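You operate a simulated robot arm through the tools that you are given. There is no shell and no other tool. Be economical: measure what you need, move in short steps, check, and stop when the job is done.

The job below is to be done with a simulated two-armed robot. You get a single attempt, and the scene is never put back.

Task
Shut the left sink door. Fetch the large bearing marked "92" from the top of the orange table and set it on the top of the red table. Take the square carton from the top of the orange table and put it on the shelf under the orange table. Put the blue carton labelled "56" from the top of the black table on the shelf under the black table and the blue carton that says "62" on the top of the grey counter. Take the narrow carton from the top of the steel table and leave it on the top of the grey table. Put the white roll on the top of the steel table away on the top of the white shelf. The order is free.

The check looks at the end state, three seconds after you hand in, the way a careful person would. Anything else that was tipped, shoved, dropped, spilled or broken makes it a failure.

Robot
Two 7-joint arms with two-finger parallel grippers on one trunk, on a base that drives. Base frame: it is fixed to the floor where the robot stands at the start and does not move with it; the origin is under the middle of the robot, x ahead of it, y to its left, z up. Lengths are in mm, angles in rad, forces in N, time in s.
The left shoulder is at the start at [59, 160, 677], the right one opposite. Each reaches about 887 mm from its shoulder. Places, roughly: blue carton [500, 1750, 1000]; large bearing [0, 3750, 1000]; left sink door [600, -200, 300]; narrow carton [-1500, 1750, 1000]; shelf under the black table [300, 2000, 200]; shelf under the orange table [-200, 3600, 200]; square carton [-250, 3500, 1000]; top of the grey counter [500, -2800, 800]; top of the grey table [-1200, 6500, 900]; top of the red table [-3900, 2000, 800]; top of the white shelf (156x20 cm) [-2160, 8840, 960]; white roll (4x4x3 cm) [-1200, 600, 900]. Payload 1.57 kg a hand.
The tool frame of a hand sits at the grasp point between the pads (the TCP): z along the fingers, y along the line on which they close. The tips reach 30 mm beyond it. Largest opening 110 mm; finger width 24, thickness 12; the body of the gripper, 48 by 112 mm, starts 78 mm behind the TCP.
Orientation is that of the tool frame in the base frame, as a unit quaternion [w, x, y, z]. With the fingers straight down and closing along the base's y, the tool's x points along the base's -x, its y along +y and its z along -z.

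Tools
- The arms move only by the tool play_rows. It takes "left_commands", "right_commands" or both (then of equal length, played together; a hand with none holds still); each is text: rows parted by semicolons, each of 7 numbers parted by spaces: the shift along the base's x, y, z in cm, then the turn, a rotation vector about the base's x, y, z in rad, then the opening, from 0 (shut) to 1 (fully open). In form: dx dy dz rx ry rz jaw; .... A call has 1 to 8 rows; each row shifts and turns the commanded pose from where the row before left it. Each row takes 0.2 s and may step no farther than 50 mm and 0.15 rad from the row before; otherwise, or with a gripper value out of range, the whole call is refused. A pose out of reach is approached as far as the arm can. The call stops where the force on the tool passes 40 N (or 10 N more than at its start, if that is more) or the arm is blocked; 0.2 s more then pass. The fingers move at their own pace (about 45 mm/s each) and stop on an object; they squeeze with about 24 N. The grip force told is the motor's: it shows also when the fingers shut on nothing. Time passes only in rows, and 0.2 s behind the last, so rows that do not move let the fingers close. It gives the time, the measured TCP pose, the force on the tool (base axes), the opening and the grip force at its end, in the units of the frame above (readings bear some noise), with the torque about the TCP (base axes, N m) and any sound that the robot's microphone picked up.
- Cameras (640 x 400 px; columns grow to the right, rows downward): "scene" is now at [30.4, 4.1, 1276.2]; the picture's right is [-0.39, -0.92, 0.02], its down [-0.80, 0.32, -0.51] and it looks along [0.46, -0.21, -0.86] (base axes); focal length 282 px, centre (320, 200). "left" rides on the left gripper at [70, -16, -141] in its tool frame; the picture's right is [0.23, 0.97, 0.00], its down [-0.86, 0.20, -0.48] and it looks along [-0.47, 0.11, 0.88] (tool axes); focal length 222 px, centre (320, 200). "right" rides on the right gripper at [70, 16, -141] in its tool frame; the picture's right is [-0.23, 0.97, 0.00], its down [-0.85, -0.20, -0.48] and it looks along [-0.47, -0.11, 0.88] (tool axes); focal length 222 px, centre (320, 200). There is no depth. A picture from a camera that has moved, and an enlarged one, comes with that camera's place and axes in the base frame and with its lens.
- capture(camera): a new picture of that camera. It takes no simulated time.
- slide_trunk(by): slides the trunk up (or, below 0, down) by that many mm; the arms and the scene camera ride with it, the base frame stays. It gives what a move gives, with no picture.
- steer(legs): drives the robot by 1 to 6 legs, each [ahead, left, turn to the left] in mm, mm and rad, along the robot's own axes; the way and the turn of a leg run together, so that a leg with both is an arc; at most 1500 mm and 3.142 rad a leg. The arms and the cameras ride along, it lands a little off, and it stops where it bumps. It gives what a move gives.
- head_to(pan, tilt): turns the head with the scene camera to pan (to the left, within 1.501 rad either way) and tilt (down, from -0.506 to 1.204), counted from straight ahead of the robot. It gives what a move gives.
- inspect(camera, box): a new picture of the part [left, top, right, bottom] of that camera's present view, enlarged. It takes no simulated time.
- job_done(): hands the job in; it is judged then, once.

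Work in short steps. Places have to be worked out from the pictures, the camera data and where the tool is seen: move nearer, look again, correct. Check each grasp and each placing, and mend what went wrong. You have 196 turns and 192 pictures in all, those below and enlarged ones among them. Open the grippers and draw the arms clear of the work before you hand the job in, unless the task says otherwise; then end with one line.

The tools are called after "Call:" by a JSON object that holds its "op" and its "data". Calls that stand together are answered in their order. play_rows: Moves the arms, as the interface text tells. Its arguments: {"type":"object","properties":{"left_commands":{"type":"string"},"right_commands":{"type":"string"}},"required":[]} The other tools are called the same way: slide_trunk (by) slides the trunk up or down; steer (legs) drives the base; head_to (pan, tilt) turns the head that bears the scene camera; capture (camera) takes a picture; inspect (camera, box) takes an enlarged picture of a part of a camera's view; job_done () hands the job in.

At the start:

```text
clock: 0.0
left_tool_pos: [460.5, 3.7, 589.8]
left_ee_rot: [0.001, 0.0, 1.0, -0.001]
left_ft_force: [0.9, -0.5, 0.6]
left_wrist_torque: [-0.01, 0.0, 0.0]
left_opening: 109.9
left_finger_force: 0.2
right_tool_pos: [360.2, -363.4, 636.7]
right_ee_rot: [0.002, 0.0, 1.0, -0.002]
right_ft_force: [-0.3, -0.1, 0.8]
right_wrist_torque: [0.0, 0.02, -0.02]
right_opening: 110.0
right_finger_force: 0.1
trunk travel left (down, up): [-275.0, 315.0]
robot x, y, heading: [0.5, 1.8, 0.004]
head pan, tilt: [-0.396, 1.051]
```

scene: 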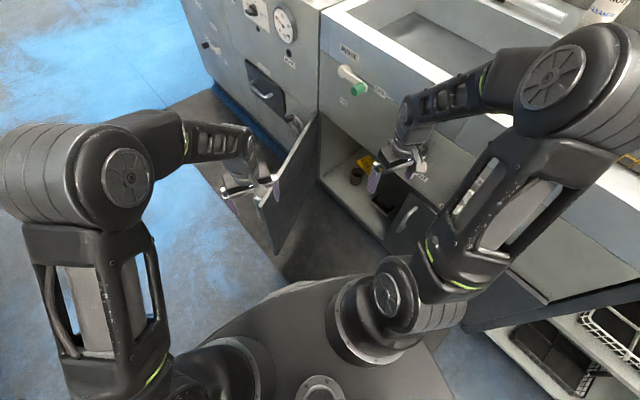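
right: 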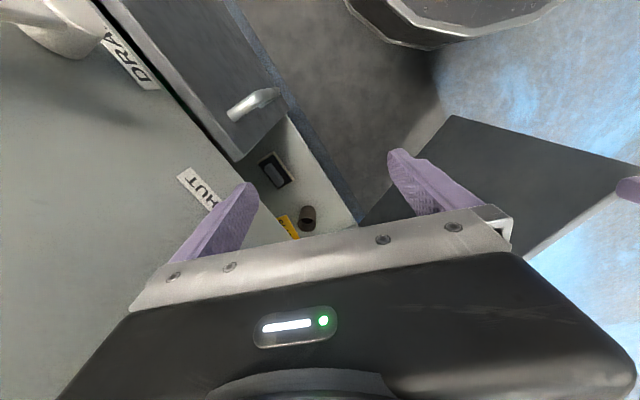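
left: 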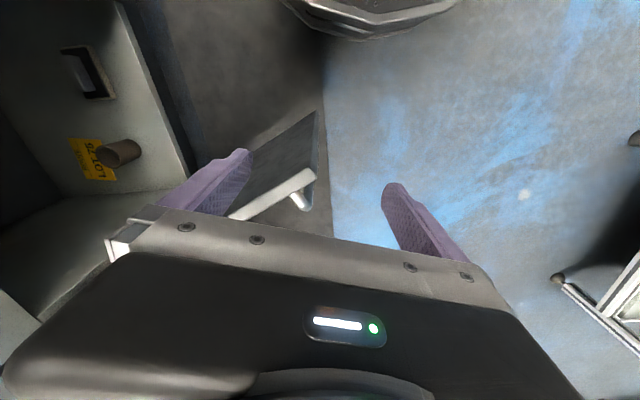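

I start by looking at the sink door from a flatter head angle to locate its hinge and free edge.

Call:
{"op": "head_to", "data": {"pan": 0.0, "tilt": 0.75}}

Call:
{"op": "capture", "data": {"camera": "scene"}}

```text
clock: 0.9
left_tool_pos: [458.7, -8.1, 587.3]
left_ee_rot: [0.001, 0.0, 1.0, 0.01]
left_ft_force: [-1.2, -1.4, 1.1]
left_wrist_torque: [-0.02, -0.03, 0.02]
left_opening: 110.1
left_finger_force: 0.1
right_tool_pos: [358.4, -377.7, 626.7]
right_ee_rot: [0.002, 0.001, 1.0, 0.008]
right_ft_force: [-0.4, 1.0, -0.1]
right_wrist_torque: [0.0, 0.0, 0.03]
right_opening: 109.7
right_finger_force: 0.1
trunk travel left (down, up): [-275.0, 315.0]
robot x, y, heading: [0.5, 0.5, -0.0]
head pan, tilt: [0.0, 0.75]
```

```text
188 pictures are left
camera scene: at [51.0, 31.3, 1298.1], right [0.0, -1.0, 0.02], down [-0.68, -0.02, -0.73], along [0.73, -0.02, -0.68], focal length 282 px, centre (320, 200)
```

scene: 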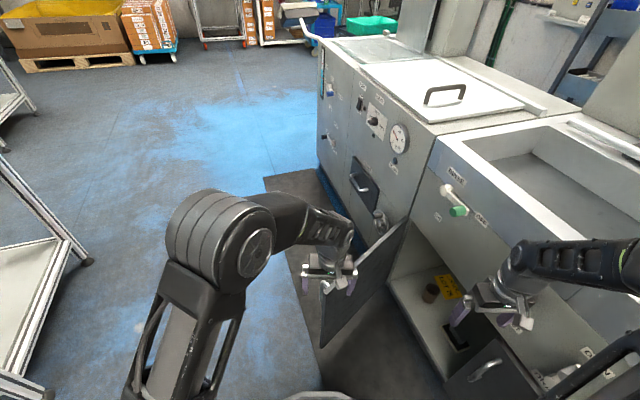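

I enlarge the region around the door to see edges properly.

Call:
{"op": "inspect", "data": {"camera": "scene", "box": [240, 180, 560, 380]}}

Call:
{"op": "capture", "data": {"camera": "left"}}

Call:
{"op": "capture", "data": {"camera": "right"}}

```text
2.00 times, centred on (400, 280) of scene
camera zoom: at [51.0, 31.3, 1298.1], right [0.0, -1.0, 0.02], down [-0.68, -0.02, -0.73], along [0.73, -0.02, -0.68], focal length 564 px, centre (160, 40)
```

zoom: 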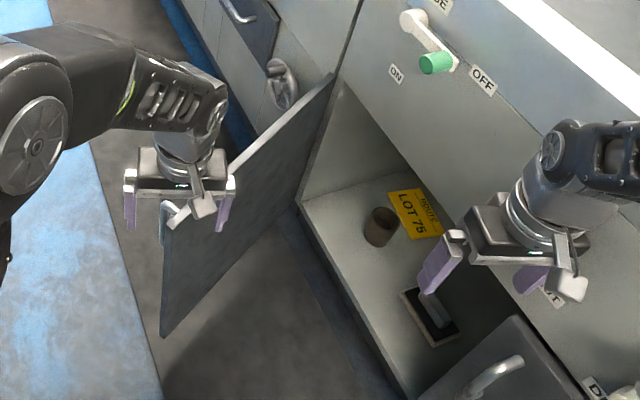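

```text
186 pictures are left
camera left: at [387.6, -29.1, 727.4], right [-0.23, 0.97, 0.02], down [0.85, 0.19, 0.49], along [0.47, 0.13, -0.87], focal length 222 px, centre (320, 200)
```

left: 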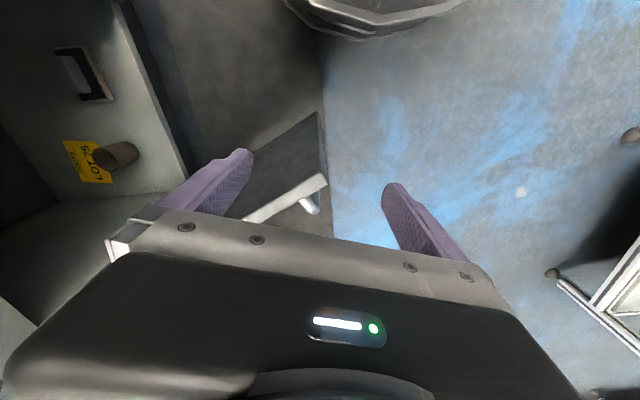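

```text
185 pictures are left
camera right: at [287.8, -363.2, 766.3], right [0.23, 0.97, 0.02], down [0.85, -0.21, 0.48], along [0.47, -0.1, -0.88], focal length 222 px, centre (320, 200)
```

right: 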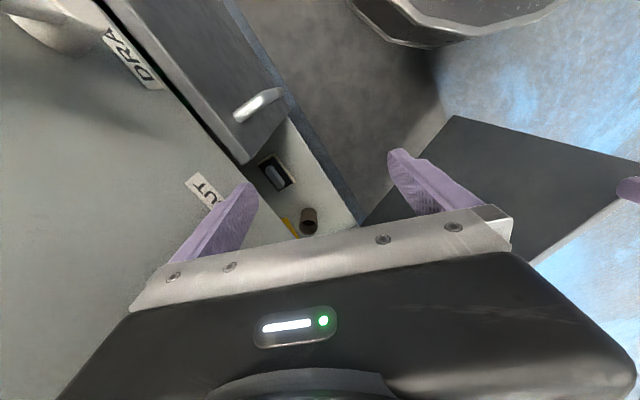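

Triangulating: door free edge ≈(464,0), hinge ≈(768,-325), z 120–550, closed line runs to ≈(335,-454); handle is on the outer (+x,+y) face. I clear the left arm off to the left and raise/close the right one, which will do the pushing.

Call:
{"op": "play_rows", "data": {"left_commands": "0 0 5 0 0 0 1; 0 5 0 0 0 0 1; 0 5 0 0 0 0 1; 0 5 0 0 0 0 1; 0 5 0 0 0 0 1; 0 5 0 0 0 0 1; -5 0 0 0 0 0 1; -5 0 0 0 0 0 1", "right_commands": "0 0 4 0 0 0 0; 0 0 0 0 0 0 0; 0 0 0 0 0 0 0; 0 0 0 0 0 0 0; 0 0 0 0 0 0 0; 3 3 0 0 0 0 0; 3 4 0 0 0 0 0; 3 4 0 0 0 0 0"}}

```text
clock: 2.7
left_tool_pos: [359.8, 245.0, 634.7]
left_ee_rot: [0.003, 0.001, 1.0, 0.011]
left_ft_force: [-0.7, 0.6, -1.0]
left_wrist_torque: [-0.02, 0.01, 0.0]
left_opening: 110.0
left_finger_force: 0.0
right_tool_pos: [444.8, -269.2, 667.8]
right_ee_rot: [0.002, 0.001, 1.0, 0.009]
right_ft_force: [0.0, -0.6, -0.4]
right_wrist_torque: [0.02, 0.02, -0.01]
right_opening: 0.0
right_finger_force: 21.2
trunk travel left (down, up): [-275.0, 315.0]
robot x, y, heading: [2.6, -1.6, -0.004]
head pan, tilt: [0.0, 0.75]
```

Both moved as asked. Now carry the right hand over the door to its outer side, yawing it so its back faces away from the counter.

Call:
{"op": "play_rows", "data": {"right_commands": "2.2 3.6 0 0 0 -0.15 0; 2.2 3.6 0 0 0 -0.15 0; 2.2 3.6 0 0 0 -0.15 0; 2.2 3.6 0 0 0 -0.15 0; 2.2 3.6 0 0 0 -0.15 0; 2.2 3.6 0 0 0 -0.15 0; 2.2 3.6 0 0 0 -0.15 0; 0 0 0 0 0 -0.15 0"}}

Call:
{"op": "inspect", "data": {"camera": "scene", "box": [240, 180, 560, 380]}}

```text
clock: 4.5
left_tool_pos: [360.6, 245.6, 634.9]
left_ee_rot: [0.003, 0.0, 1.0, 0.011]
left_ft_force: [0.6, -1.2, 0.2]
left_wrist_torque: [-0.01, 0.0, 0.0]
left_opening: 110.0
left_finger_force: 0.0
right_tool_pos: [605.5, -15.8, 665.2]
right_ee_rot: [0.007, 0.566, 0.824, 0.008]
right_ft_force: [1.2, 0.0, 0.0]
right_wrist_torque: [-0.01, 0.0, 0.01]
right_opening: 0.1
right_finger_force: 21.4
trunk travel left (down, up): [-275.0, 315.0]
robot x, y, heading: [0.9, -1.1, 0.002]
head pan, tilt: [0.0, 0.75]
```

```text
2.00 times, centred on (400, 280) of scene
camera zoom: at [52.2, 30.7, 1298.2], right [0.0, -1.0, 0.02], down [-0.68, -0.02, -0.73], along [0.73, -0.02, -0.68], focal length 564 px, centre (160, 40)
```

zoom: 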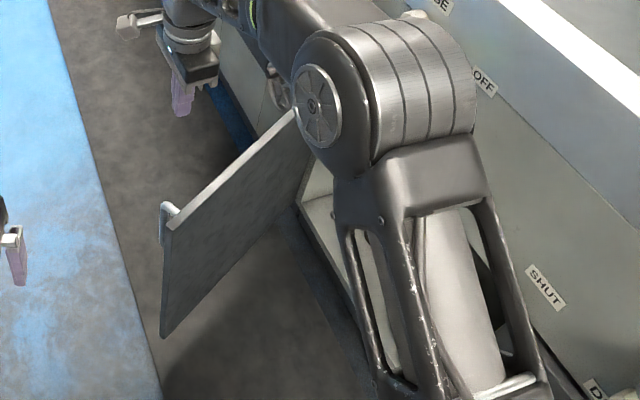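

Hand is clear on the outer side of the door. Lower it so the fingers overlap the top of the door panel, with a slight tilt leading the fingertips toward the counter.

Call:
{"op": "play_rows", "data": {"right_commands": "0 0 -4.4 0 0 0 0; 0 0 -4.4 0 0 0 0; 0 0 -4.4 -0.1 -0.03 0 0; 0 0 -4.4 -0.1 -0.03 0 0; 0 0 0 -0.1 -0.03 0 0; -2 -2 0 0 0 0 0"}}

Call:
{"op": "inspect", "data": {"camera": "scene", "box": [240, 180, 560, 380]}}

Call:
{"op": "capture", "data": {"camera": "right"}}

```text
clock: 5.9
left_tool_pos: [359.9, 244.6, 633.7]
left_ee_rot: [0.002, -0.001, 1.0, 0.011]
left_ft_force: [-0.4, 0.2, 0.1]
left_wrist_torque: [-0.02, 0.02, 0.01]
left_opening: 110.0
left_finger_force: 0.0
right_tool_pos: [582.9, -38.1, 486.0]
right_ee_rot: [0.13, 0.556, 0.816, -0.09]
right_ft_force: [-0.1, 0.2, 0.2]
right_wrist_torque: [0.02, 0.02, -0.03]
right_opening: 0.0
right_finger_force: 21.3
trunk travel left (down, up): [-275.0, 315.0]
robot x, y, heading: [-0.9, 0.7, 0.003]
head pan, tilt: [0.0, 0.75]
```

```text
2.00 times, centred on (400, 280) of scene
camera zoom: at [52.1, 30.7, 1298.2], right [0.0, -1.0, 0.02], down [-0.68, -0.02, -0.73], along [0.73, -0.02, -0.68], focal length 564 px, centre (160, 40)
```

zoom: 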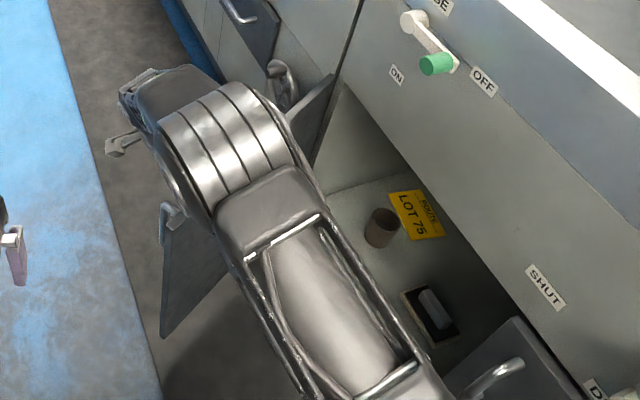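

```text
182 pictures are left
camera right: at [559.7, 71.1, 598.1], right [0.99, 0.15, 0.07], down [0.06, -0.69, 0.72], along [0.16, -0.71, -0.69], focal length 222 px, centre (320, 200)
```

right: 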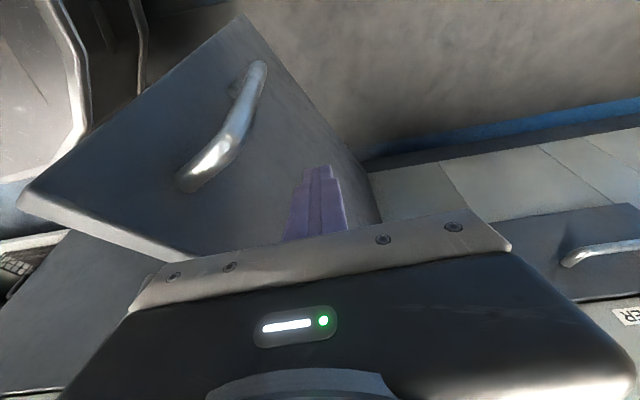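

Fingers are next to the outer face mid-panel. Now push along an arc about the hinge, first half.

Call:
{"op": "play_rows", "data": {"right_commands": "-2.96 -2.2 0 0 0 0 0; -3.07 -2.81 0 0 0 0 0; -2.7 -3.17 0 0 0 0 0; -2.3 -3.47 0 0 0 0 0; -1.86 -3.73 0 0 0 0 0"}}

Call:
{"op": "capture", "data": {"camera": "scene"}}

```text
clock: 7.1
left_tool_pos: [360.0, 244.5, 634.1]
left_ee_rot: [0.002, 0.0, 1.0, 0.01]
left_ft_force: [-0.2, -0.4, 0.4]
left_wrist_torque: [0.03, 0.02, 0.03]
left_opening: 110.1
left_finger_force: 0.1
right_tool_pos: [455.4, -191.5, 488.6]
right_ee_rot: [0.129, 0.556, 0.816, -0.09]
right_ft_force: [-0.1, -0.4, -0.4]
right_wrist_torque: [0.0, -0.04, 0.02]
right_opening: 0.0
right_finger_force: 21.3
trunk travel left (down, up): [-275.0, 315.0]
robot x, y, heading: [-2.7, 0.4, -0.004]
head pan, tilt: [0.0, 0.75]
```

```text
181 pictures are left
camera scene: at [52.0, 30.5, 1298.2], right [0.0, -1.0, 0.02], down [-0.68, -0.02, -0.73], along [0.73, -0.02, -0.68], focal length 282 px, centre (320, 200)
```

scene: 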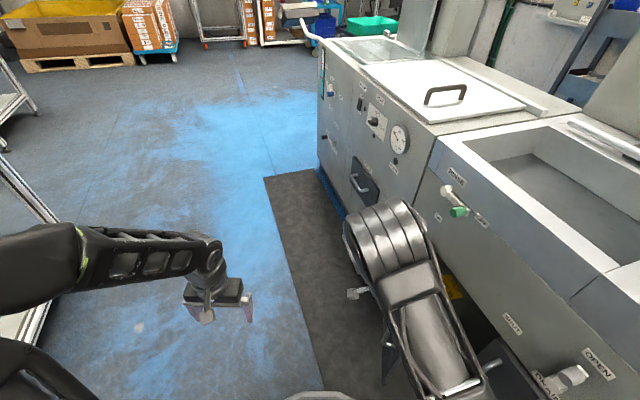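

The door swings along freely. Continue the arc to nearly shut.

Call:
{"op": "play_rows", "data": {"right_commands": "-1.39 -3.92 0 0 0 0 0; -.9 -4.07 0 0 0 0 0; -.4 -4.14 0 0 0 0 0; .11 -4.16 0 0 0 0 0; .5 -3 0 0 0 0 0; .2 -1 0 0 0 0 0; .2 -1 0 0 0 0 0; .2 -1 0 0 0 0 0"}}

Call:
{"op": "capture", "data": {"camera": "scene"}}

Call:
{"op": "capture", "data": {"camera": "right"}}

```text
clock: 8.7
left_tool_pos: [358.7, 234.8, 637.0]
left_ee_rot: [0.003, -0.001, 1.0, 0.022]
left_ft_force: [1.0, -0.1, 0.9]
left_wrist_torque: [0.01, 0.03, 0.0]
left_opening: 110.1
left_finger_force: 0.0
right_tool_pos: [437.1, -395.8, 476.7]
right_ee_rot: [0.113, 0.552, 0.823, -0.073]
right_ft_force: [-5.2, 47.4, 17.2]
right_wrist_torque: [0.88, -0.1, 0.15]
right_opening: 0.2
right_finger_force: 21.4
trunk travel left (down, up): [-275.0, 315.0]
robot x, y, heading: [1.6, 0.7, 0.003]
head pan, tilt: [0.0, 0.75]
stopped in row 8 (right hand): the force on the tool passed its limit at 48 N (the readings are from after the stop); the commanded pose is now the measured one
```

```text
180 pictures are left
camera scene: at [50.2, 34.4, 1298.7], right [0.0, -1.0, 0.03], down [-0.68, -0.02, -0.73], along [0.73, -0.01, -0.68], focal length 282 px, centre (320, 200)
```

scene: 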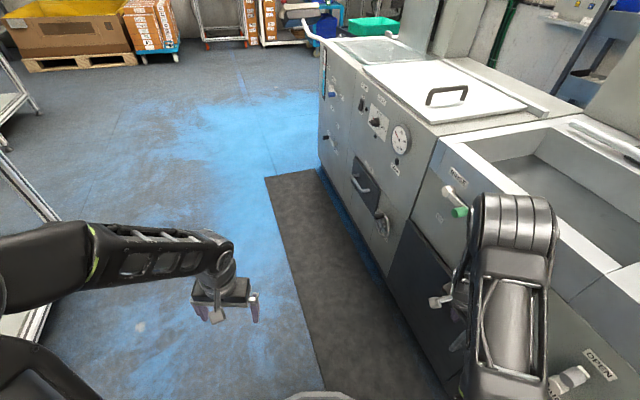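

```text
179 pictures are left
camera right: at [412.4, -292.4, 594.8], right [0.98, 0.17, 0.06], down [0.08, -0.72, 0.69], along [0.16, -0.67, -0.72], focal length 222 px, centre (320, 200)
```

right: 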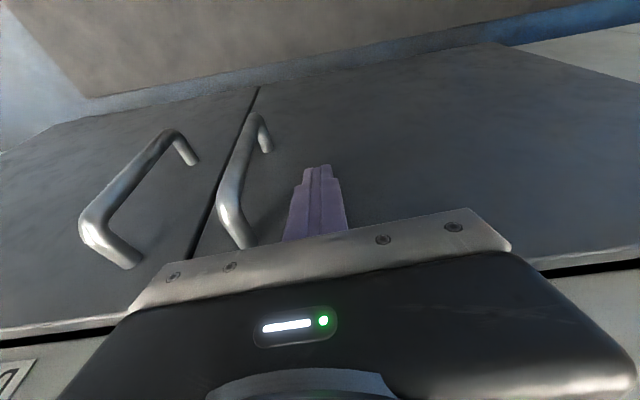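

The door is shut, flush with its neighbour. Back the right hand straight away from it and then lift.

Call:
{"op": "play_rows", "data": {"right_commands": "-1 3 0 0 0 0 0; -1.2 4 0 0 0 0 0; -1.2 4 0 0 0 0 0; -2 4 0 0.1 0.03 0 0; 0 0 4.5 0.1 0.03 0 0; 0 0 4.5 0.1 0.03 0 0; -3 0 4 0 0 0.15 0; -3 0 0 0 0 0.15 0"}}

Call:
{"op": "capture", "data": {"camera": "scene"}}

```text
clock: 10.5
left_tool_pos: [358.4, 232.5, 637.2]
left_ee_rot: [0.003, -0.001, 1.0, 0.023]
left_ft_force: [0.5, -1.0, 0.2]
left_wrist_torque: [-0.04, -0.02, 0.0]
left_opening: 109.8
left_finger_force: 0.1
right_tool_pos: [316.7, -255.7, 608.7]
right_ee_rot: [-0.007, 0.432, 0.901, 0.019]
right_ft_force: [-0.4, -1.4, 0.1]
right_wrist_torque: [0.0, -0.01, -0.03]
right_opening: 0.0
right_finger_force: 21.3
trunk travel left (down, up): [-275.0, 315.0]
robot x, y, heading: [3.3, 0.6, 0.002]
head pan, tilt: [0.0, 0.75]
```

```text
178 pictures are left
camera scene: at [51.2, 31.2, 1298.1], right [0.0, -1.0, 0.02], down [-0.68, -0.02, -0.73], along [0.73, -0.02, -0.68], focal length 282 px, centre (320, 200)
```

scene: 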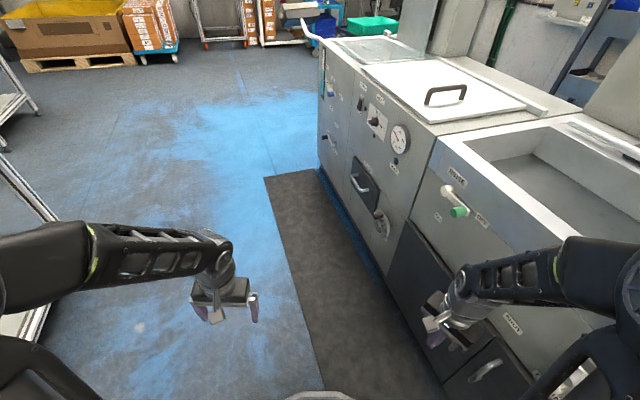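

Door done. Now survey: look left toward the black/orange tables and steel table.

Call:
{"op": "head_to", "data": {"pan": 1.3, "tilt": 0.35}}

Call:
{"op": "capture", "data": {"camera": "scene"}}

Call:
{"op": "head_to", "data": {"pan": -1.4, "tilt": 0.35}}

Call:
{"op": "capture", "data": {"camera": "scene"}}

```text
clock: 12.0
left_tool_pos: [359.2, 232.2, 638.0]
left_ee_rot: [0.002, -0.001, 1.0, 0.023]
left_ft_force: [-0.3, 0.3, 0.0]
left_wrist_torque: [-0.01, 0.03, 0.03]
left_opening: 109.9
left_finger_force: 0.1
right_tool_pos: [319.1, -255.4, 609.8]
right_ee_rot: [-0.007, 0.434, 0.901, 0.019]
right_ft_force: [0.4, -0.7, -0.3]
right_wrist_torque: [-0.04, -0.02, -0.02]
right_opening: 0.1
right_finger_force: 21.4
trunk travel left (down, up): [-275.0, 315.0]
robot x, y, heading: [-1.0, 1.4, 0.004]
head pan, tilt: [1.3, 0.351]
```

```text
177 pictures are left
camera scene: at [-6.3, 121.5, 1331.6], right [0.96, -0.27, 0.01], down [-0.09, -0.35, -0.93], along [0.25, 0.9, -0.37], focal length 282 px, centre (320, 200)
```

scene: 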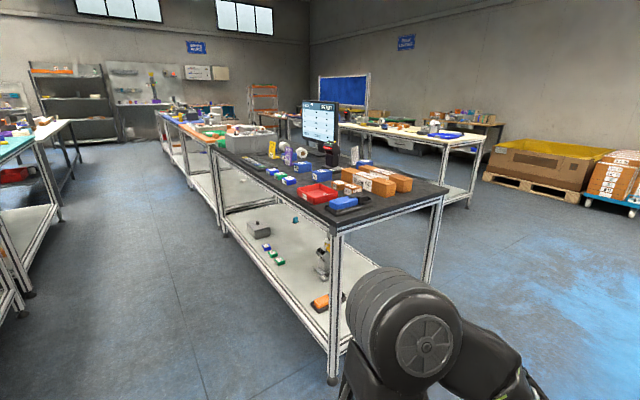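

```text
clock: 14.4
left_tool_pos: [359.4, 231.4, 636.8]
left_ee_rot: [0.003, -0.002, 1.0, 0.022]
left_ft_force: [0.3, -0.5, -0.4]
left_wrist_torque: [0.03, 0.01, -0.02]
left_opening: 110.0
left_finger_force: 0.0
right_tool_pos: [319.5, -256.2, 609.0]
right_ee_rot: [-0.006, 0.434, 0.901, 0.018]
right_ft_force: [0.0, 0.3, 0.2]
right_wrist_torque: [0.01, -0.05, 0.0]
right_opening: 0.1
right_finger_force: 21.2
trunk travel left (down, up): [-275.0, 315.0]
robot x, y, heading: [-2.9, -0.5, -0.0]
head pan, tilt: [-1.4, 0.351]
```

```text
176 pictures are left
camera scene: at [-15.2, -59.9, 1335.9], right [-0.99, -0.17, 0.0], down [-0.06, 0.32, -0.95], along [0.16, -0.93, -0.32], focal length 282 px, centre (320, 200)
```

scene: 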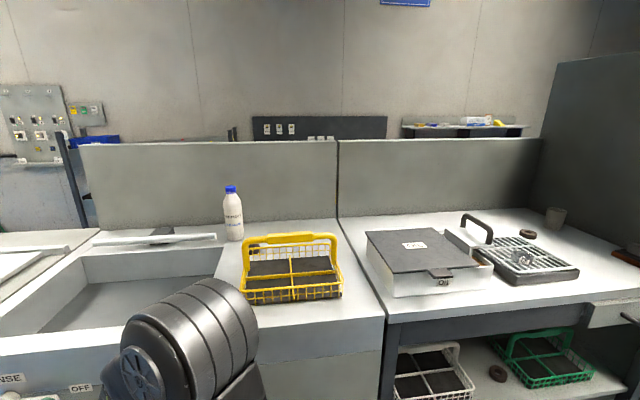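

Black table lies ahead-left. Look back to the left with zooms to map tables.

Call:
{"op": "head_to", "data": {"pan": 1.45, "tilt": 0.3}}

Call:
{"op": "inspect", "data": {"camera": "scene", "box": [220, 80, 500, 260]}}

Call:
{"op": "inspect", "data": {"camera": "scene", "box": [0, 60, 260, 260]}}

```text
clock: 16.9
left_tool_pos: [360.8, 231.6, 637.6]
left_ee_rot: [0.003, -0.001, 1.0, 0.023]
left_ft_force: [-0.3, -0.3, 0.1]
left_wrist_torque: [0.0, -0.01, 0.01]
left_opening: 110.1
left_finger_force: 0.1
right_tool_pos: [318.5, -255.5, 608.9]
right_ee_rot: [-0.007, 0.434, 0.901, 0.019]
right_ft_force: [-0.1, -0.3, 0.4]
right_wrist_torque: [0.02, -0.01, -0.01]
right_opening: 0.3
right_finger_force: 21.3
trunk travel left (down, up): [-275.0, 315.0]
robot x, y, heading: [2.0, 0.6, 0.002]
head pan, tilt: [1.45, 0.3]
```

```text
2.22 times, centred on (360, 170) of scene
camera zoom: at [-20.0, 124.6, 1336.2], right [0.99, -0.12, 0.0], down [-0.03, -0.32, -0.95], along [0.11, 0.94, -0.32], focal length 627 px, centre (231, 267)
```

zoom: 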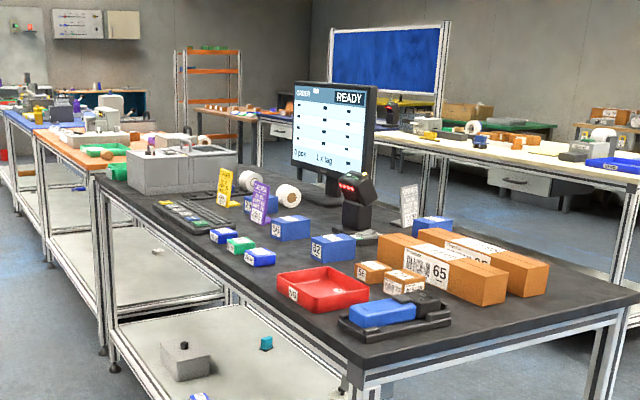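

```text
2.00 times, centred on (130, 160) of scene
camera zoom: at [-20.0, 124.6, 1336.2], right [0.99, -0.12, 0.0], down [-0.03, -0.32, -0.95], along [0.11, 0.94, -0.32], focal length 564 px, centre (700, 280)
```

zoom: 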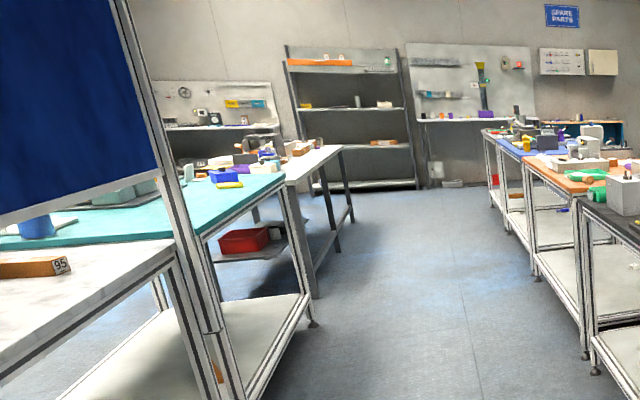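

Layout: everything is turned ~17° from base axes ("north" ≈ (-0.30,0.954)); black table's west edge starts at ≈(244,903), aisle ~1.3 m to its west. I raise the trunk, then drive to the aisle facing the black table.

Call:
{"op": "slide_trunk", "data": {"by": 300}}

Call:
{"op": "steer", "data": {"legs": [[-200, 500, 0.0], [-250, 750, 0.3]]}}

Call:
{"op": "head_to", "data": {"pan": 0.0, "tilt": 0.7}}

Call:
{"op": "capture", "data": {"camera": "scene"}}

```text
clock: 19.9
left_tool_pos: [358.4, 233.0, 937.3]
left_ee_rot: [0.003, -0.001, 1.0, 0.023]
left_ft_force: [0.1, 0.1, -0.4]
left_wrist_torque: [-0.02, 0.01, 0.03]
left_opening: 110.1
left_finger_force: 0.0
right_tool_pos: [318.6, -254.3, 909.1]
right_ee_rot: [-0.007, 0.434, 0.901, 0.019]
right_ft_force: [0.5, -0.7, -0.5]
right_wrist_torque: [0.0, 0.0, 0.01]
right_opening: 0.0
right_finger_force: 21.0
trunk travel left (down, up): [-575.0, 15.0]
robot x, y, heading: [1.0, -2.7, 0.003]
head pan, tilt: [1.45, 0.3]
```

```text
clock: 21.4
left_tool_pos: [338.2, 299.1, 939.3]
left_ee_rot: [0.001, -0.001, 0.999, 0.043]
left_ft_force: [0.4, 0.1, -0.8]
left_wrist_torque: [0.01, 0.04, -0.03]
left_opening: 109.8
left_finger_force: 0.1
right_tool_pos: [295.6, -188.8, 895.2]
right_ee_rot: [-0.016, 0.433, 0.901, 0.036]
right_ft_force: [0.7, 0.2, -0.6]
right_wrist_torque: [-0.01, 0.09, 0.04]
right_opening: 0.3
right_finger_force: 21.0
trunk travel left (down, up): [-575.0, 15.0]
robot x, y, heading: [-23.9, 101.8, 0.009]
head pan, tilt: [1.45, 0.3]
stopped in leg 1: the robot was blocked; the commanded pose is now the measured one
```

```text
clock: 23.0
left_tool_pos: [335.4, 302.4, 940.2]
left_ee_rot: [0.002, -0.001, 0.999, 0.041]
left_ft_force: [-0.7, 0.4, -0.2]
left_wrist_torque: [0.01, -0.01, -0.02]
left_opening: 110.2
left_finger_force: 0.0
right_tool_pos: [294.7, -185.5, 897.3]
right_ee_rot: [-0.016, 0.431, 0.901, 0.035]
right_ft_force: [-0.4, -0.6, 0.2]
right_wrist_torque: [0.01, 0.02, -0.03]
right_opening: 0.0
right_finger_force: 21.6
trunk travel left (down, up): [-575.0, 15.0]
robot x, y, heading: [-22.7, 99.6, 0.007]
head pan, tilt: [0.0, 0.7]
```

```text
173 pictures are left
camera scene: at [32.5, 102.0, 1598.9], right [0.01, -1.0, 0.0], down [-0.64, -0.01, -0.77], along [0.77, 0.01, -0.64], focal length 282 px, centre (320, 200)
```

scene: 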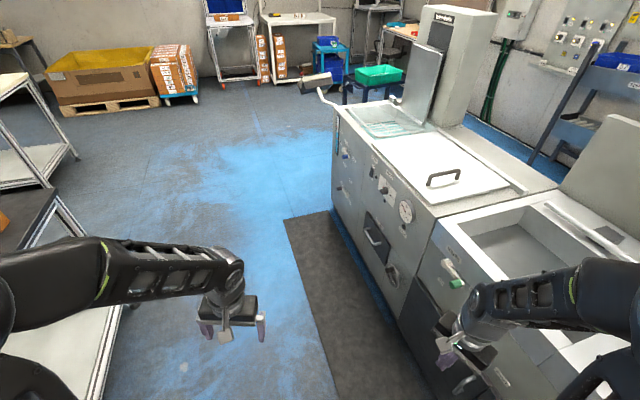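

Blocked after 100 mm; I look to the left to find what touched.

Call:
{"op": "head_to", "data": {"pan": 1.4, "tilt": 0.9}}

Call:
{"op": "capture", "data": {"camera": "scene"}}

```text
clock: 24.5
left_tool_pos: [336.2, 302.7, 939.4]
left_ee_rot: [0.002, -0.002, 0.999, 0.041]
left_ft_force: [-0.1, 0.3, -0.2]
left_wrist_torque: [-0.01, -0.02, 0.01]
left_opening: 109.8
left_finger_force: 0.1
right_tool_pos: [295.2, -185.2, 896.9]
right_ee_rot: [-0.015, 0.433, 0.901, 0.034]
right_ft_force: [-1.1, 0.2, 0.4]
right_wrist_torque: [-0.02, 0.0, -0.03]
right_opening: 0.1
right_finger_force: 21.7
trunk travel left (down, up): [-575.0, 15.0]
robot x, y, heading: [-24.9, 104.1, 0.006]
head pan, tilt: [1.4, 0.901]
```

```text
172 pictures are left
camera scene: at [-40.1, 175.8, 1582.7], right [0.99, -0.16, 0.0], down [-0.13, -0.77, -0.62], along [0.1, 0.61, -0.78], focal length 282 px, centre (320, 200)
```

scene: 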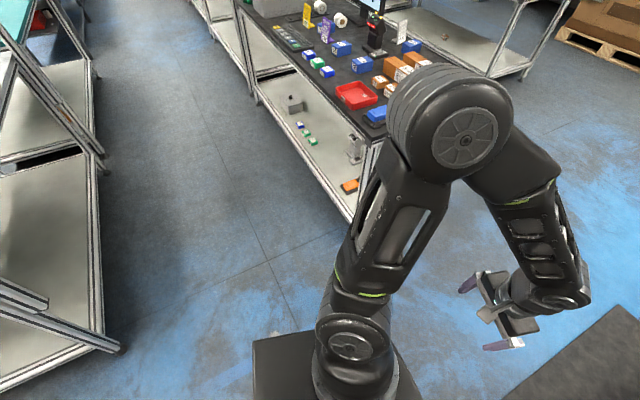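

Nothing on the left touches; the body reads slightly tilted. I check the right side, whether the right elbow catches on the counter.

Call:
{"op": "head_to", "data": {"pan": -1.3, "tilt": 0.8}}

Call:
{"op": "capture", "data": {"camera": "scene"}}

```text
clock: 26.9
left_tool_pos: [336.2, 301.9, 939.5]
left_ee_rot: [0.002, -0.002, 0.999, 0.04]
left_ft_force: [-0.1, 0.7, 0.1]
left_wrist_torque: [0.0, 0.04, 0.0]
left_opening: 110.0
left_finger_force: 0.0
right_tool_pos: [296.2, -184.8, 896.6]
right_ee_rot: [-0.016, 0.433, 0.901, 0.035]
right_ft_force: [0.0, 0.0, 0.1]
right_wrist_torque: [0.01, -0.02, -0.02]
right_opening: 0.0
right_finger_force: 21.1
trunk travel left (down, up): [-575.0, 15.0]
robot x, y, heading: [-22.0, 102.5, 0.011]
head pan, tilt: [-1.3, 0.799]
```

```text
171 pictures are left
camera scene: at [-30.3, 23.7, 1590.6], right [-0.96, -0.27, 0.0], down [-0.2, 0.69, -0.7], along [0.19, -0.67, -0.72], focal length 282 px, centre (320, 200)
```

scene: 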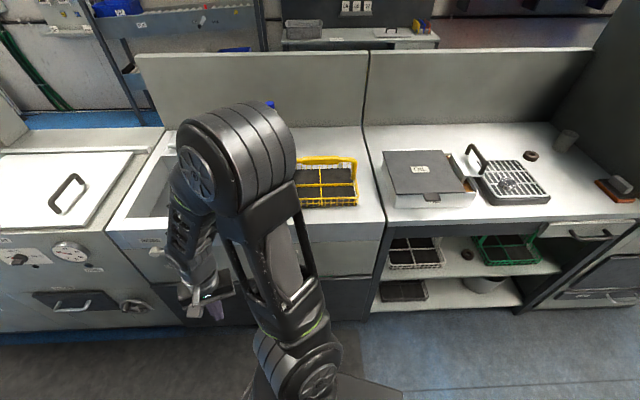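

No contact visible. Look straight down front-left and try a small pure leftward move.

Call:
{"op": "steer", "data": {"legs": [[0, 100, 0.0]]}}

Call:
{"op": "head_to", "data": {"pan": 0.6, "tilt": 1.1}}

Call:
{"op": "capture", "data": {"camera": "scene"}}

```text
clock: 28.1
left_tool_pos: [334.6, 403.3, 939.7]
left_ee_rot: [0.002, -0.003, 0.999, 0.041]
left_ft_force: [0.2, 0.5, -0.4]
left_wrist_torque: [-0.01, 0.0, 0.02]
left_opening: 109.8
left_finger_force: 0.0
right_tool_pos: [294.0, -84.7, 897.5]
right_ee_rot: [-0.015, 0.432, 0.901, 0.034]
right_ft_force: [0.8, 0.1, 1.1]
right_wrist_torque: [0.01, -0.02, 0.0]
right_opening: 0.0
right_finger_force: 21.6
trunk travel left (down, up): [-575.0, 15.0]
robot x, y, heading: [-22.1, 202.5, 0.015]
head pan, tilt: [-1.3, 0.799]
```

```text
clock: 29.9
left_tool_pos: [334.2, 402.7, 939.8]
left_ee_rot: [0.001, -0.002, 0.999, 0.04]
left_ft_force: [-0.3, 0.8, 0.3]
left_wrist_torque: [0.01, 0.02, 0.0]
left_opening: 109.6
left_finger_force: 0.0
right_tool_pos: [293.7, -85.8, 896.0]
right_ee_rot: [-0.014, 0.432, 0.901, 0.035]
right_ft_force: [-0.1, 0.5, 0.3]
right_wrist_torque: [0.01, -0.01, 0.01]
right_opening: 0.3
right_finger_force: 21.1
trunk travel left (down, up): [-575.0, 15.0]
robot x, y, heading: [-24.6, 200.7, 0.006]
head pan, tilt: [0.6, 1.1]
```

```text
170 pictures are left
camera scene: at [-1.5, 236.0, 1568.9], right [0.57, -0.82, 0.0], down [-0.73, -0.51, -0.45], along [0.37, 0.26, -0.89], focal length 282 px, centre (320, 200)
```

scene: 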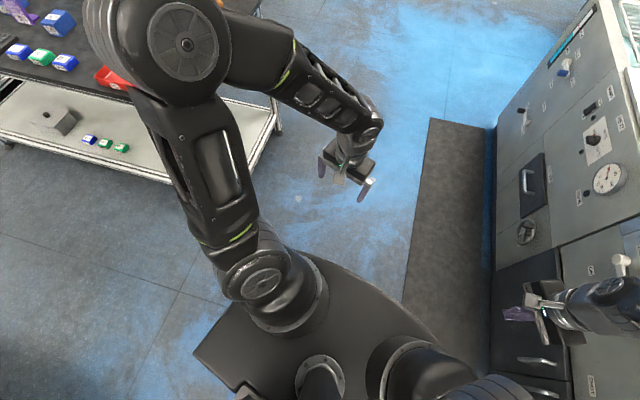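

Sideways works. Now back away a bit, then left again in smaller legs.

Call:
{"op": "steer", "data": {"legs": [[-150, 50, 0.0], [-200, 150, 0.0], [0, 400, 0.15]]}}

Call:
{"op": "head_to", "data": {"pan": 0.9, "tilt": 0.8}}

Call:
{"op": "capture", "data": {"camera": "scene"}}

```text
clock: 34.8
left_tool_pos: [-89.7, 1041.1, 940.3]
left_ee_rot: [-0.001, -0.082, 0.996, 0.042]
left_ft_force: [-0.4, -0.5, 0.2]
left_wrist_torque: [-0.05, 0.0, 0.0]
left_opening: 110.0
left_finger_force: 0.0
right_tool_pos: [-52.1, 553.0, 896.1]
right_ee_rot: [-0.017, 0.359, 0.933, 0.033]
right_ft_force: [1.0, 0.0, 0.4]
right_wrist_torque: [-0.01, -0.02, -0.03]
right_opening: 0.5
right_finger_force: 21.2
trunk travel left (down, up): [-575.0, 15.0]
robot x, y, heading: [-413.9, 788.3, 0.166]
head pan, tilt: [0.6, 1.1]
```

```text
clock: 35.6
left_tool_pos: [-90.7, 1039.4, 939.9]
left_ee_rot: [-0.002, -0.082, 0.996, 0.041]
left_ft_force: [0.0, 0.3, 0.3]
left_wrist_torque: [-0.01, 0.05, -0.01]
left_opening: 109.9
left_finger_force: 0.1
right_tool_pos: [-51.9, 552.9, 896.4]
right_ee_rot: [-0.018, 0.358, 0.933, 0.033]
right_ft_force: [-0.6, -0.2, 0.3]
right_wrist_torque: [0.03, -0.01, 0.01]
right_opening: 0.4
right_finger_force: 21.3
trunk travel left (down, up): [-575.0, 15.0]
robot x, y, heading: [-413.4, 787.4, 0.171]
head pan, tilt: [0.901, 0.799]
```

```text
169 pictures are left
camera scene: at [-402.3, 849.7, 1590.5], right [0.88, -0.48, 0.0], down [-0.35, -0.63, -0.7], along [0.34, 0.61, -0.72], focal length 282 px, centre (320, 200)
```

scene: 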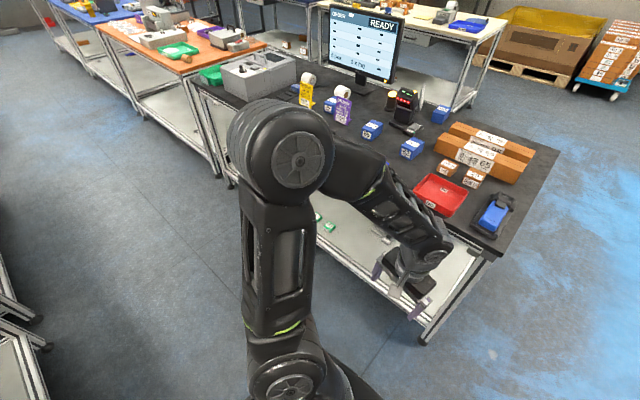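

Good view of the black table. Zoom to read labels.

Call:
{"op": "inspect", "data": {"camera": "scene", "box": [290, 60, 550, 250]}}

```text
2.11 times, centred on (420, 155) of scene
camera zoom: at [-402.3, 849.7, 1590.5], right [0.88, -0.48, 0.0], down [-0.35, -0.63, -0.7], along [0.34, 0.61, -0.72], focal length 594 px, centre (110, 295)
```

zoom: 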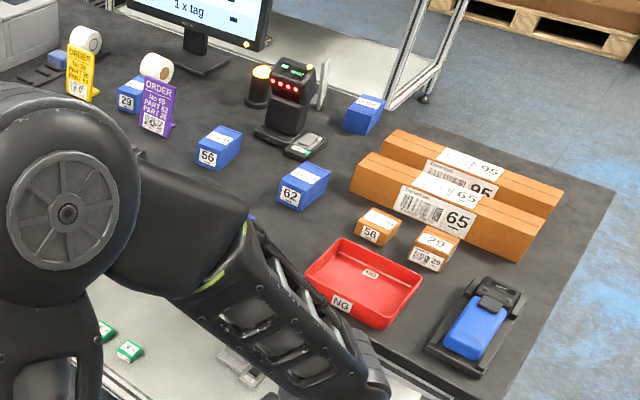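

Labels read: "62" at ≈(382,1497), "56" at ≈(318,1675), table top z≈885. Drive alongside the table, squared to its edge.

Call:
{"op": "steer", "data": {"legs": [[145, 503, 0.134]]}}

Call:
{"op": "head_to", "data": {"pan": 0.0, "tilt": 0.8}}

Call:
{"op": "capture", "data": {"camera": "scene"}}

```text
clock: 38.7
left_tool_pos: [-99.8, 1601.1, 940.4]
left_ee_rot: [-0.004, -0.143, 0.989, 0.041]
left_ft_force: [0.7, 0.2, 0.0]
left_wrist_torque: [-0.01, 0.02, -0.02]
left_opening: 110.0
left_finger_force: 0.0
right_tool_pos: [-3.0, 1122.5, 896.7]
right_ee_rot: [-0.02, 0.301, 0.953, 0.032]
right_ft_force: [0.3, -0.1, -0.6]
right_wrist_torque: [-0.01, -0.02, 0.01]
right_opening: 0.0
right_finger_force: 21.7
trunk travel left (down, up): [-575.0, 15.0]
robot x, y, heading: [-387.2, 1312.3, 0.289]
head pan, tilt: [0.901, 0.799]
```

```text
clock: 39.9
left_tool_pos: [-100.5, 1601.3, 940.1]
left_ee_rot: [-0.004, -0.143, 0.989, 0.041]
left_ft_force: [0.2, 1.1, -0.2]
left_wrist_torque: [0.01, 0.04, 0.05]
left_opening: 110.1
left_finger_force: 0.2
right_tool_pos: [-2.5, 1122.4, 896.3]
right_ee_rot: [-0.019, 0.3, 0.953, 0.031]
right_ft_force: [-0.1, -0.4, 1.1]
right_wrist_torque: [0.01, 0.03, -0.02]
right_opening: 0.0
right_finger_force: 21.2
trunk travel left (down, up): [-575.0, 15.0]
robot x, y, heading: [-387.0, 1308.4, 0.295]
head pan, tilt: [0.0, 0.799]
```

```text
167 pictures are left
camera scene: at [-338.9, 1322.3, 1590.6], right [0.29, -0.96, 0.0], down [-0.69, -0.21, -0.7], along [0.67, 0.2, -0.72], focal length 282 px, centre (320, 200)
```

scene: 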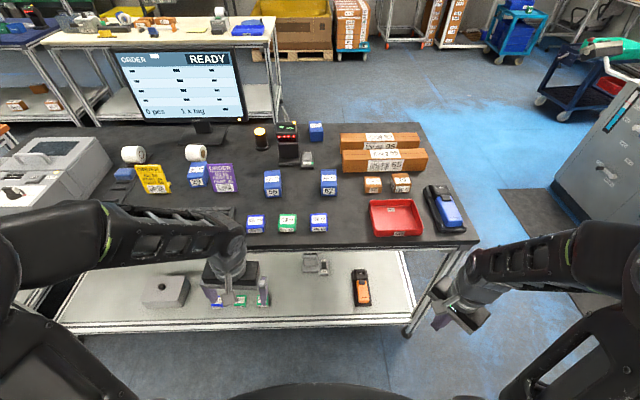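

Nice square view. Zoom on the cartons and edge.

Call:
{"op": "inspect", "data": {"camera": "scene", "box": [180, 110, 500, 310]}}

```text
2.00 times, centred on (340, 210) of scene
camera zoom: at [-338.9, 1322.3, 1590.6], right [0.29, -0.96, 0.0], down [-0.69, -0.21, -0.7], along [0.67, 0.2, -0.72], focal length 564 px, centre (280, 180)
```

zoom: 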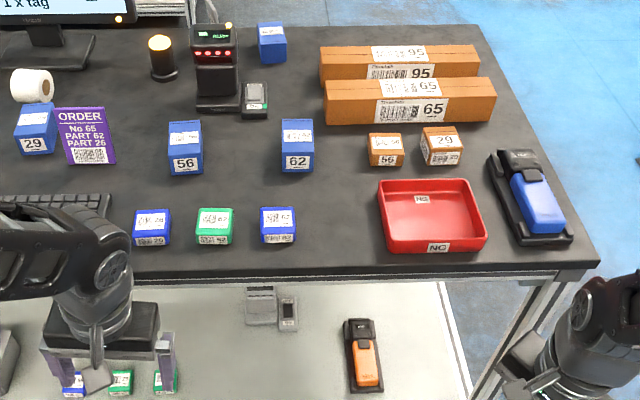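

The small blue boxes in the front row also carry numbers; zoom in to read those.

Call:
{"op": "inspect", "data": {"camera": "scene", "box": [230, 160, 370, 245]}}

```text
4.57 times, centred on (300, 202) of scene
camera zoom: at [-338.9, 1322.3, 1590.6], right [0.29, -0.96, 0.0], down [-0.69, -0.21, -0.7], along [0.67, 0.2, -0.72], focal length 1289 px, centre (411, 189)
```

zoom: 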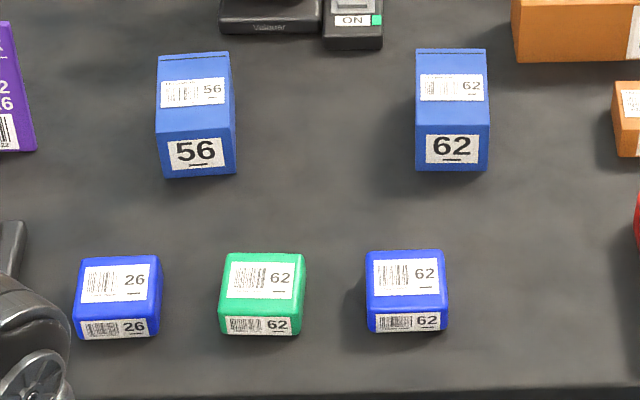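

The two larger boxes are the cartons: "62" centred ≈(386,1508), "56" ≈(327,1696) yawed slightly, ~57 wide × 90 × 44. I raise and level the left hand and move it towards carton 56.

Call:
{"op": "play_rows", "data": {"left_commands": "0 0 4.5 -0.078 -0.024 0 1; 0 0 4.5 0 0 0.1 1; 4.7 1.05 0 0 0 0 1; 4.7 1.05 0 0 0 0 1; 4.7 1.05 0 0 0 0 1; 4.7 1.05 0 0 0 0 1; 4.7 1.05 0 0 0 0 1; 4.7 1.05 0 0 0 0 1"}}

Call:
{"op": "play_rows", "data": {"left_commands": "4.7 1.05 0 0 0 0 1; 4.7 1.05 0 0 0 0 1; 2.5 1.0 0 0 0 0 1; 0 0 0 0 0 0 1"}}

Call:
{"op": "capture", "data": {"camera": "left"}}

Call:
{"op": "capture", "data": {"camera": "scene"}}

```text
clock: 41.7
left_tool_pos: [183.0, 1665.2, 1028.7]
left_ee_rot: [0.0, -0.192, 0.981, 0.001]
left_ft_force: [0.7, 0.5, 0.0]
left_wrist_torque: [-0.01, 0.03, 0.0]
left_opening: 110.0
left_finger_force: 0.1
right_tool_pos: [-1.0, 1122.8, 895.5]
right_ee_rot: [-0.02, 0.3, 0.953, 0.032]
right_ft_force: [-0.4, 1.5, 0.2]
right_wrist_torque: [-0.02, 0.03, -0.02]
right_opening: 0.1
right_finger_force: 20.6
trunk travel left (down, up): [-575.0, 15.0]
robot x, y, heading: [-389.2, 1309.8, 0.289]
head pan, tilt: [0.0, 0.799]
```

```text
clock: 42.7
left_tool_pos: [193.6, 1669.3, 1030.9]
left_ee_rot: [0.002, -0.193, 0.981, 0.002]
left_ft_force: [0.5, -0.2, 1.2]
left_wrist_torque: [-0.02, 0.01, 0.02]
left_opening: 110.2
left_finger_force: 0.1
left hand out of reach, approached as far as the arm can: row 1, 2, 3
right_tool_pos: [-2.4, 1121.3, 895.4]
right_ee_rot: [-0.019, 0.301, 0.953, 0.031]
right_ft_force: [-0.1, -0.9, -0.2]
right_wrist_torque: [-0.02, -0.05, 0.01]
right_opening: 0.0
right_finger_force: 21.0
trunk travel left (down, up): [-575.0, 15.0]
robot x, y, heading: [-388.4, 1311.0, 0.29]
head pan, tilt: [0.0, 0.799]
```

```text
164 pictures are left
camera left: at [133.7, 1624.4, 1171.8], right [-0.58, 0.82, 0.0], down [0.71, 0.51, 0.48], along [0.39, 0.28, -0.88], focal length 222 px, centre (320, 200)
```

left: 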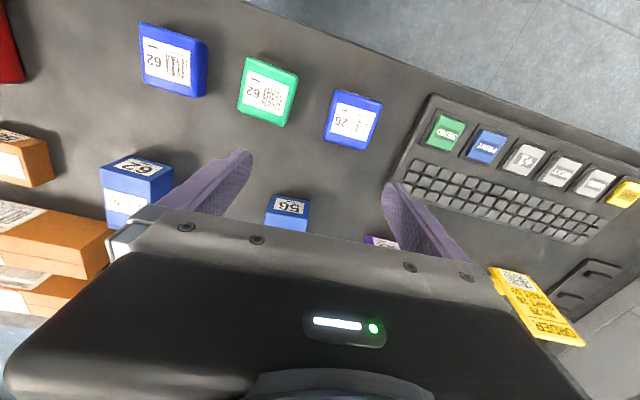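

```text
163 pictures are left
camera scene: at [-338.9, 1322.2, 1590.6], right [0.29, -0.96, 0.0], down [-0.69, -0.21, -0.7], along [0.67, 0.2, -0.72], focal length 282 px, centre (320, 200)
```

scene: 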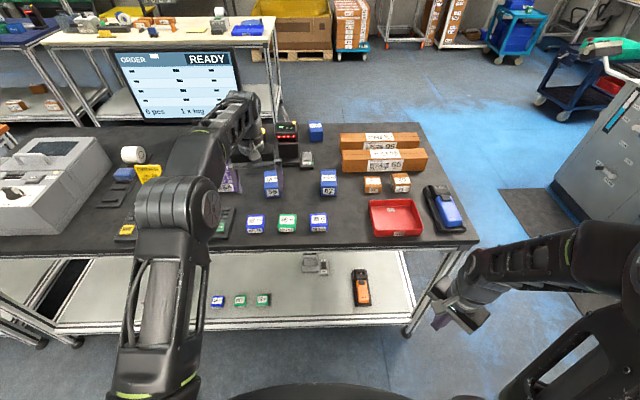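

The arm runs out of reach about 130 mm short, with the base still 540 mm from the table edge. Advance the base 120 mm with the hand safely above.

Call:
{"op": "steer", "data": {"legs": [[120, 0, 0.0]]}}

Call:
{"op": "capture", "data": {"camera": "left"}}

```text
clock: 43.9
left_tool_pos: [311.1, 1700.8, 1030.2]
left_ee_rot: [0.002, -0.192, 0.981, 0.001]
left_ft_force: [-0.4, 0.9, -1.0]
left_wrist_torque: [-0.04, 0.04, 0.02]
left_opening: 110.1
left_finger_force: 0.0
right_tool_pos: [113.4, 1155.2, 896.5]
right_ee_rot: [-0.02, 0.302, 0.953, 0.032]
right_ft_force: [0.2, 0.1, 0.8]
right_wrist_torque: [0.01, 0.01, -0.01]
right_opening: 0.1
right_finger_force: 21.6
trunk travel left (down, up): [-575.0, 15.0]
robot x, y, heading: [-273.0, 1341.5, 0.288]
head pan, tilt: [0.0, 0.799]
```

```text
162 pictures are left
camera left: at [251.6, 1657.3, 1170.8], right [-0.58, 0.82, 0.0], down [0.72, 0.5, 0.48], along [0.39, 0.28, -0.88], focal length 222 px, centre (320, 200)
```

left: 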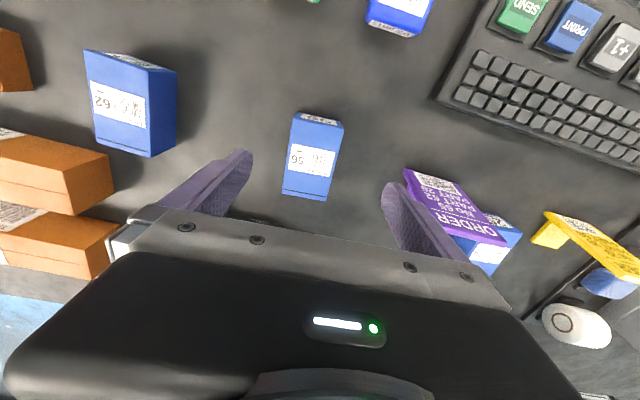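

Carton 56 top is centred ≈(321,1699); hand is aligned. Partially narrow the jaw (keeping clear of the purple sign) and descend.

Call:
{"op": "play_rows", "data": {"left_commands": "1 -0.2 0 0 0 -0.03 0.85; 0 0 -3.5 0 0 0 0.85; 0 0 -3.5 0 0 0 0.85; 0 0 -2 0 0 0 0.85; 0 0 0 0 0 0 0.85"}}

Call:
{"op": "capture", "data": {"camera": "left"}}

```text
clock: 45.1
left_tool_pos: [310.0, 1701.5, 941.1]
left_ee_rot: [0.002, -0.177, 0.984, 0.001]
left_ft_force: [0.7, 0.6, 0.0]
left_wrist_torque: [0.01, 0.01, -0.01]
left_opening: 93.6
left_finger_force: 0.0
left hand out of reach, approached as far as the arm can: row 1
right_tool_pos: [111.3, 1154.4, 896.6]
right_ee_rot: [-0.019, 0.302, 0.953, 0.031]
right_ft_force: [0.6, -0.6, 0.0]
right_wrist_torque: [-0.02, 0.02, 0.01]
right_opening: 0.1
right_finger_force: 21.6
trunk travel left (down, up): [-575.0, 15.0]
robot x, y, heading: [-271.4, 1341.3, 0.289]
head pan, tilt: [0.0, 0.799]
```

```text
161 pictures are left
camera left: at [248.8, 1659.5, 1081.7], right [-0.55, 0.83, 0.0], down [0.73, 0.48, 0.48], along [0.4, 0.27, -0.88], focal length 222 px, centre (320, 200)
```

left: 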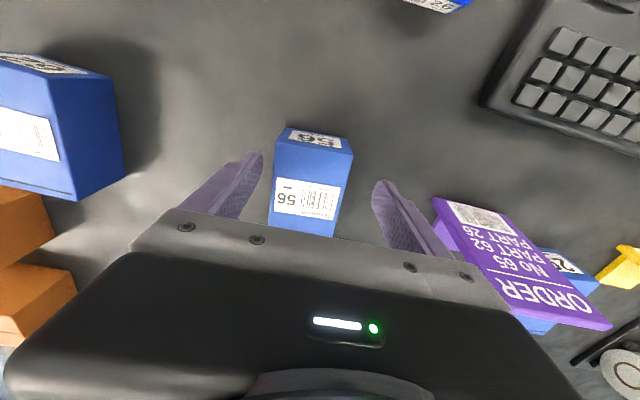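

Carton is between the fingers. Final drop to z≈921 and close.

Call:
{"op": "play_rows", "data": {"left_commands": "0.8 -0.1 -1 0 0 0 0.85; 0 0 -1 0 0 0 0.85; 0 0 0 0 0 0 0; 0 0 0 0 0 0 0; 0 0 0 0 0 0 0; 0 0 0 0 0 0 0"}}

Call:
{"op": "capture", "data": {"camera": "left"}}

```text
clock: 46.5
left_tool_pos: [318.2, 1700.4, 922.3]
left_ee_rot: [0.003, -0.176, 0.984, 0.002]
left_ft_force: [0.5, -1.2, -0.3]
left_wrist_torque: [-0.11, -0.05, -0.02]
left_opening: 56.2
left_finger_force: 24.4
right_tool_pos: [112.8, 1154.8, 897.4]
right_ee_rot: [-0.02, 0.302, 0.953, 0.032]
right_ft_force: [0.0, 0.3, 0.1]
right_wrist_torque: [-0.02, 0.01, -0.03]
right_opening: 0.0
right_finger_force: 21.5
trunk travel left (down, up): [-575.0, 15.0]
robot x, y, heading: [-270.3, 1342.5, 0.289]
head pan, tilt: [0.0, 0.799]
```

```text
160 pictures are left
camera left: at [258.1, 1658.3, 1063.1], right [-0.55, 0.83, 0.0], down [0.73, 0.48, 0.48], along [0.4, 0.27, -0.88], focal length 222 px, centre (320, 200)
```

left: 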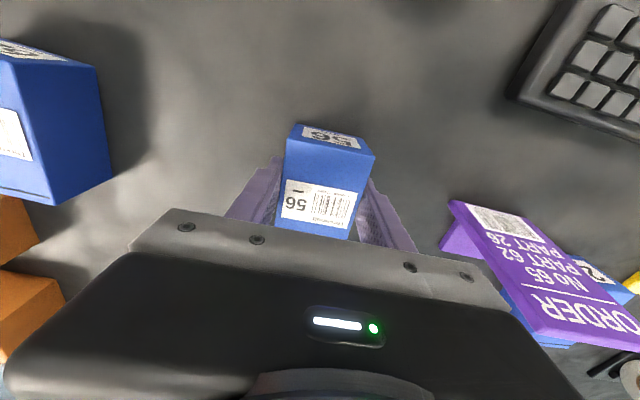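

Carton 56 is gripped (56 mm). Lift it and draw it back over the table edge.

Call:
{"op": "play_rows", "data": {"left_commands": "0 0 4 0 0 0 0; 0 0 4 0 0 0 0; 0 0 4 0 0 0 0; -4.6 -1.5 0 0 0 0 0; -4.6 -1.5 0 0 0 0 0; -4.6 -1.5 0 0 0 0 0; -4.6 -1.5 0 0 0 0 0; -4.6 -1.5 0 0 0 0 0", "right_commands": "0 0 4.5 -0.08 0 0 1; 0 0 4.5 0 0 0.15 1; 0 0 4.5 0 0 0.15 1; 0 0 0 0 0 0.15 1; 0 0 0 0 0 0.15 1; 0 0 0 0 0 0.15 1; 0 0 0 0 0 0.15 1; 0 0 0 0 0 0.05 1"}}

Call:
{"op": "steer", "data": {"legs": [[25, 110, 0.0]]}}

Call:
{"op": "capture", "data": {"camera": "scene"}}

```text
clock: 48.3
left_tool_pos: [87.2, 1623.2, 1023.7]
left_ee_rot: [0.003, -0.176, 0.984, 0.002]
left_ft_force: [-0.5, 0.0, 0.2]
left_wrist_torque: [0.01, -0.04, 0.0]
left_opening: 0.0
left_finger_force: 21.0
left hand out of reach, approached as far as the arm can: row 3
right_tool_pos: [112.3, 1155.3, 1032.1]
right_ee_rot: [-0.003, -0.168, 0.986, -0.009]
right_ft_force: [0.3, 0.8, -0.2]
right_wrist_torque: [0.03, -0.02, 0.02]
right_opening: 109.8
right_finger_force: 0.1
trunk travel left (down, up): [-575.0, 15.0]
robot x, y, heading: [-270.8, 1342.4, 0.289]
head pan, tilt: [0.0, 0.799]
```

```text
clock: 49.5
left_tool_pos: [79.9, 1738.1, 1023.3]
left_ee_rot: [0.002, -0.178, 0.984, 0.001]
left_ft_force: [0.9, 0.0, 0.1]
left_wrist_torque: [-0.06, 0.02, 0.0]
left_opening: 0.0
left_finger_force: 21.3
right_tool_pos: [105.2, 1270.9, 1031.7]
right_ee_rot: [-0.003, -0.166, 0.986, -0.009]
right_ft_force: [0.0, 0.9, 0.8]
right_wrist_torque: [-0.06, -0.01, -0.02]
right_opening: 110.0
right_finger_force: 0.1
trunk travel left (down, up): [-575.0, 15.0]
robot x, y, heading: [-282.0, 1453.3, 0.288]
head pan, tilt: [0.0, 0.799]
```

```text
159 pictures are left
camera scene: at [-231.7, 1472.0, 1590.6], right [0.29, -0.96, 0.0], down [-0.69, -0.21, -0.7], along [0.67, 0.2, -0.72], focal length 282 px, centre (320, 200)
```

scene: 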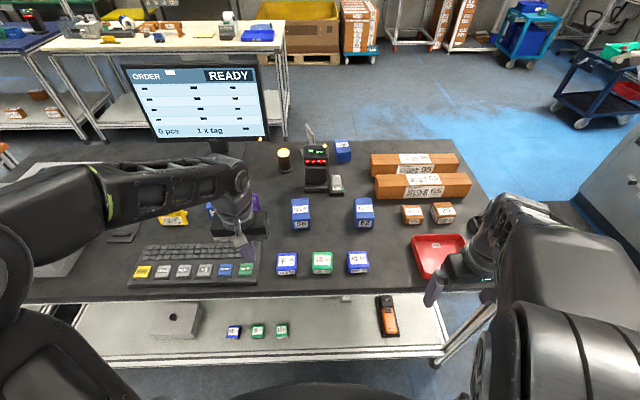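

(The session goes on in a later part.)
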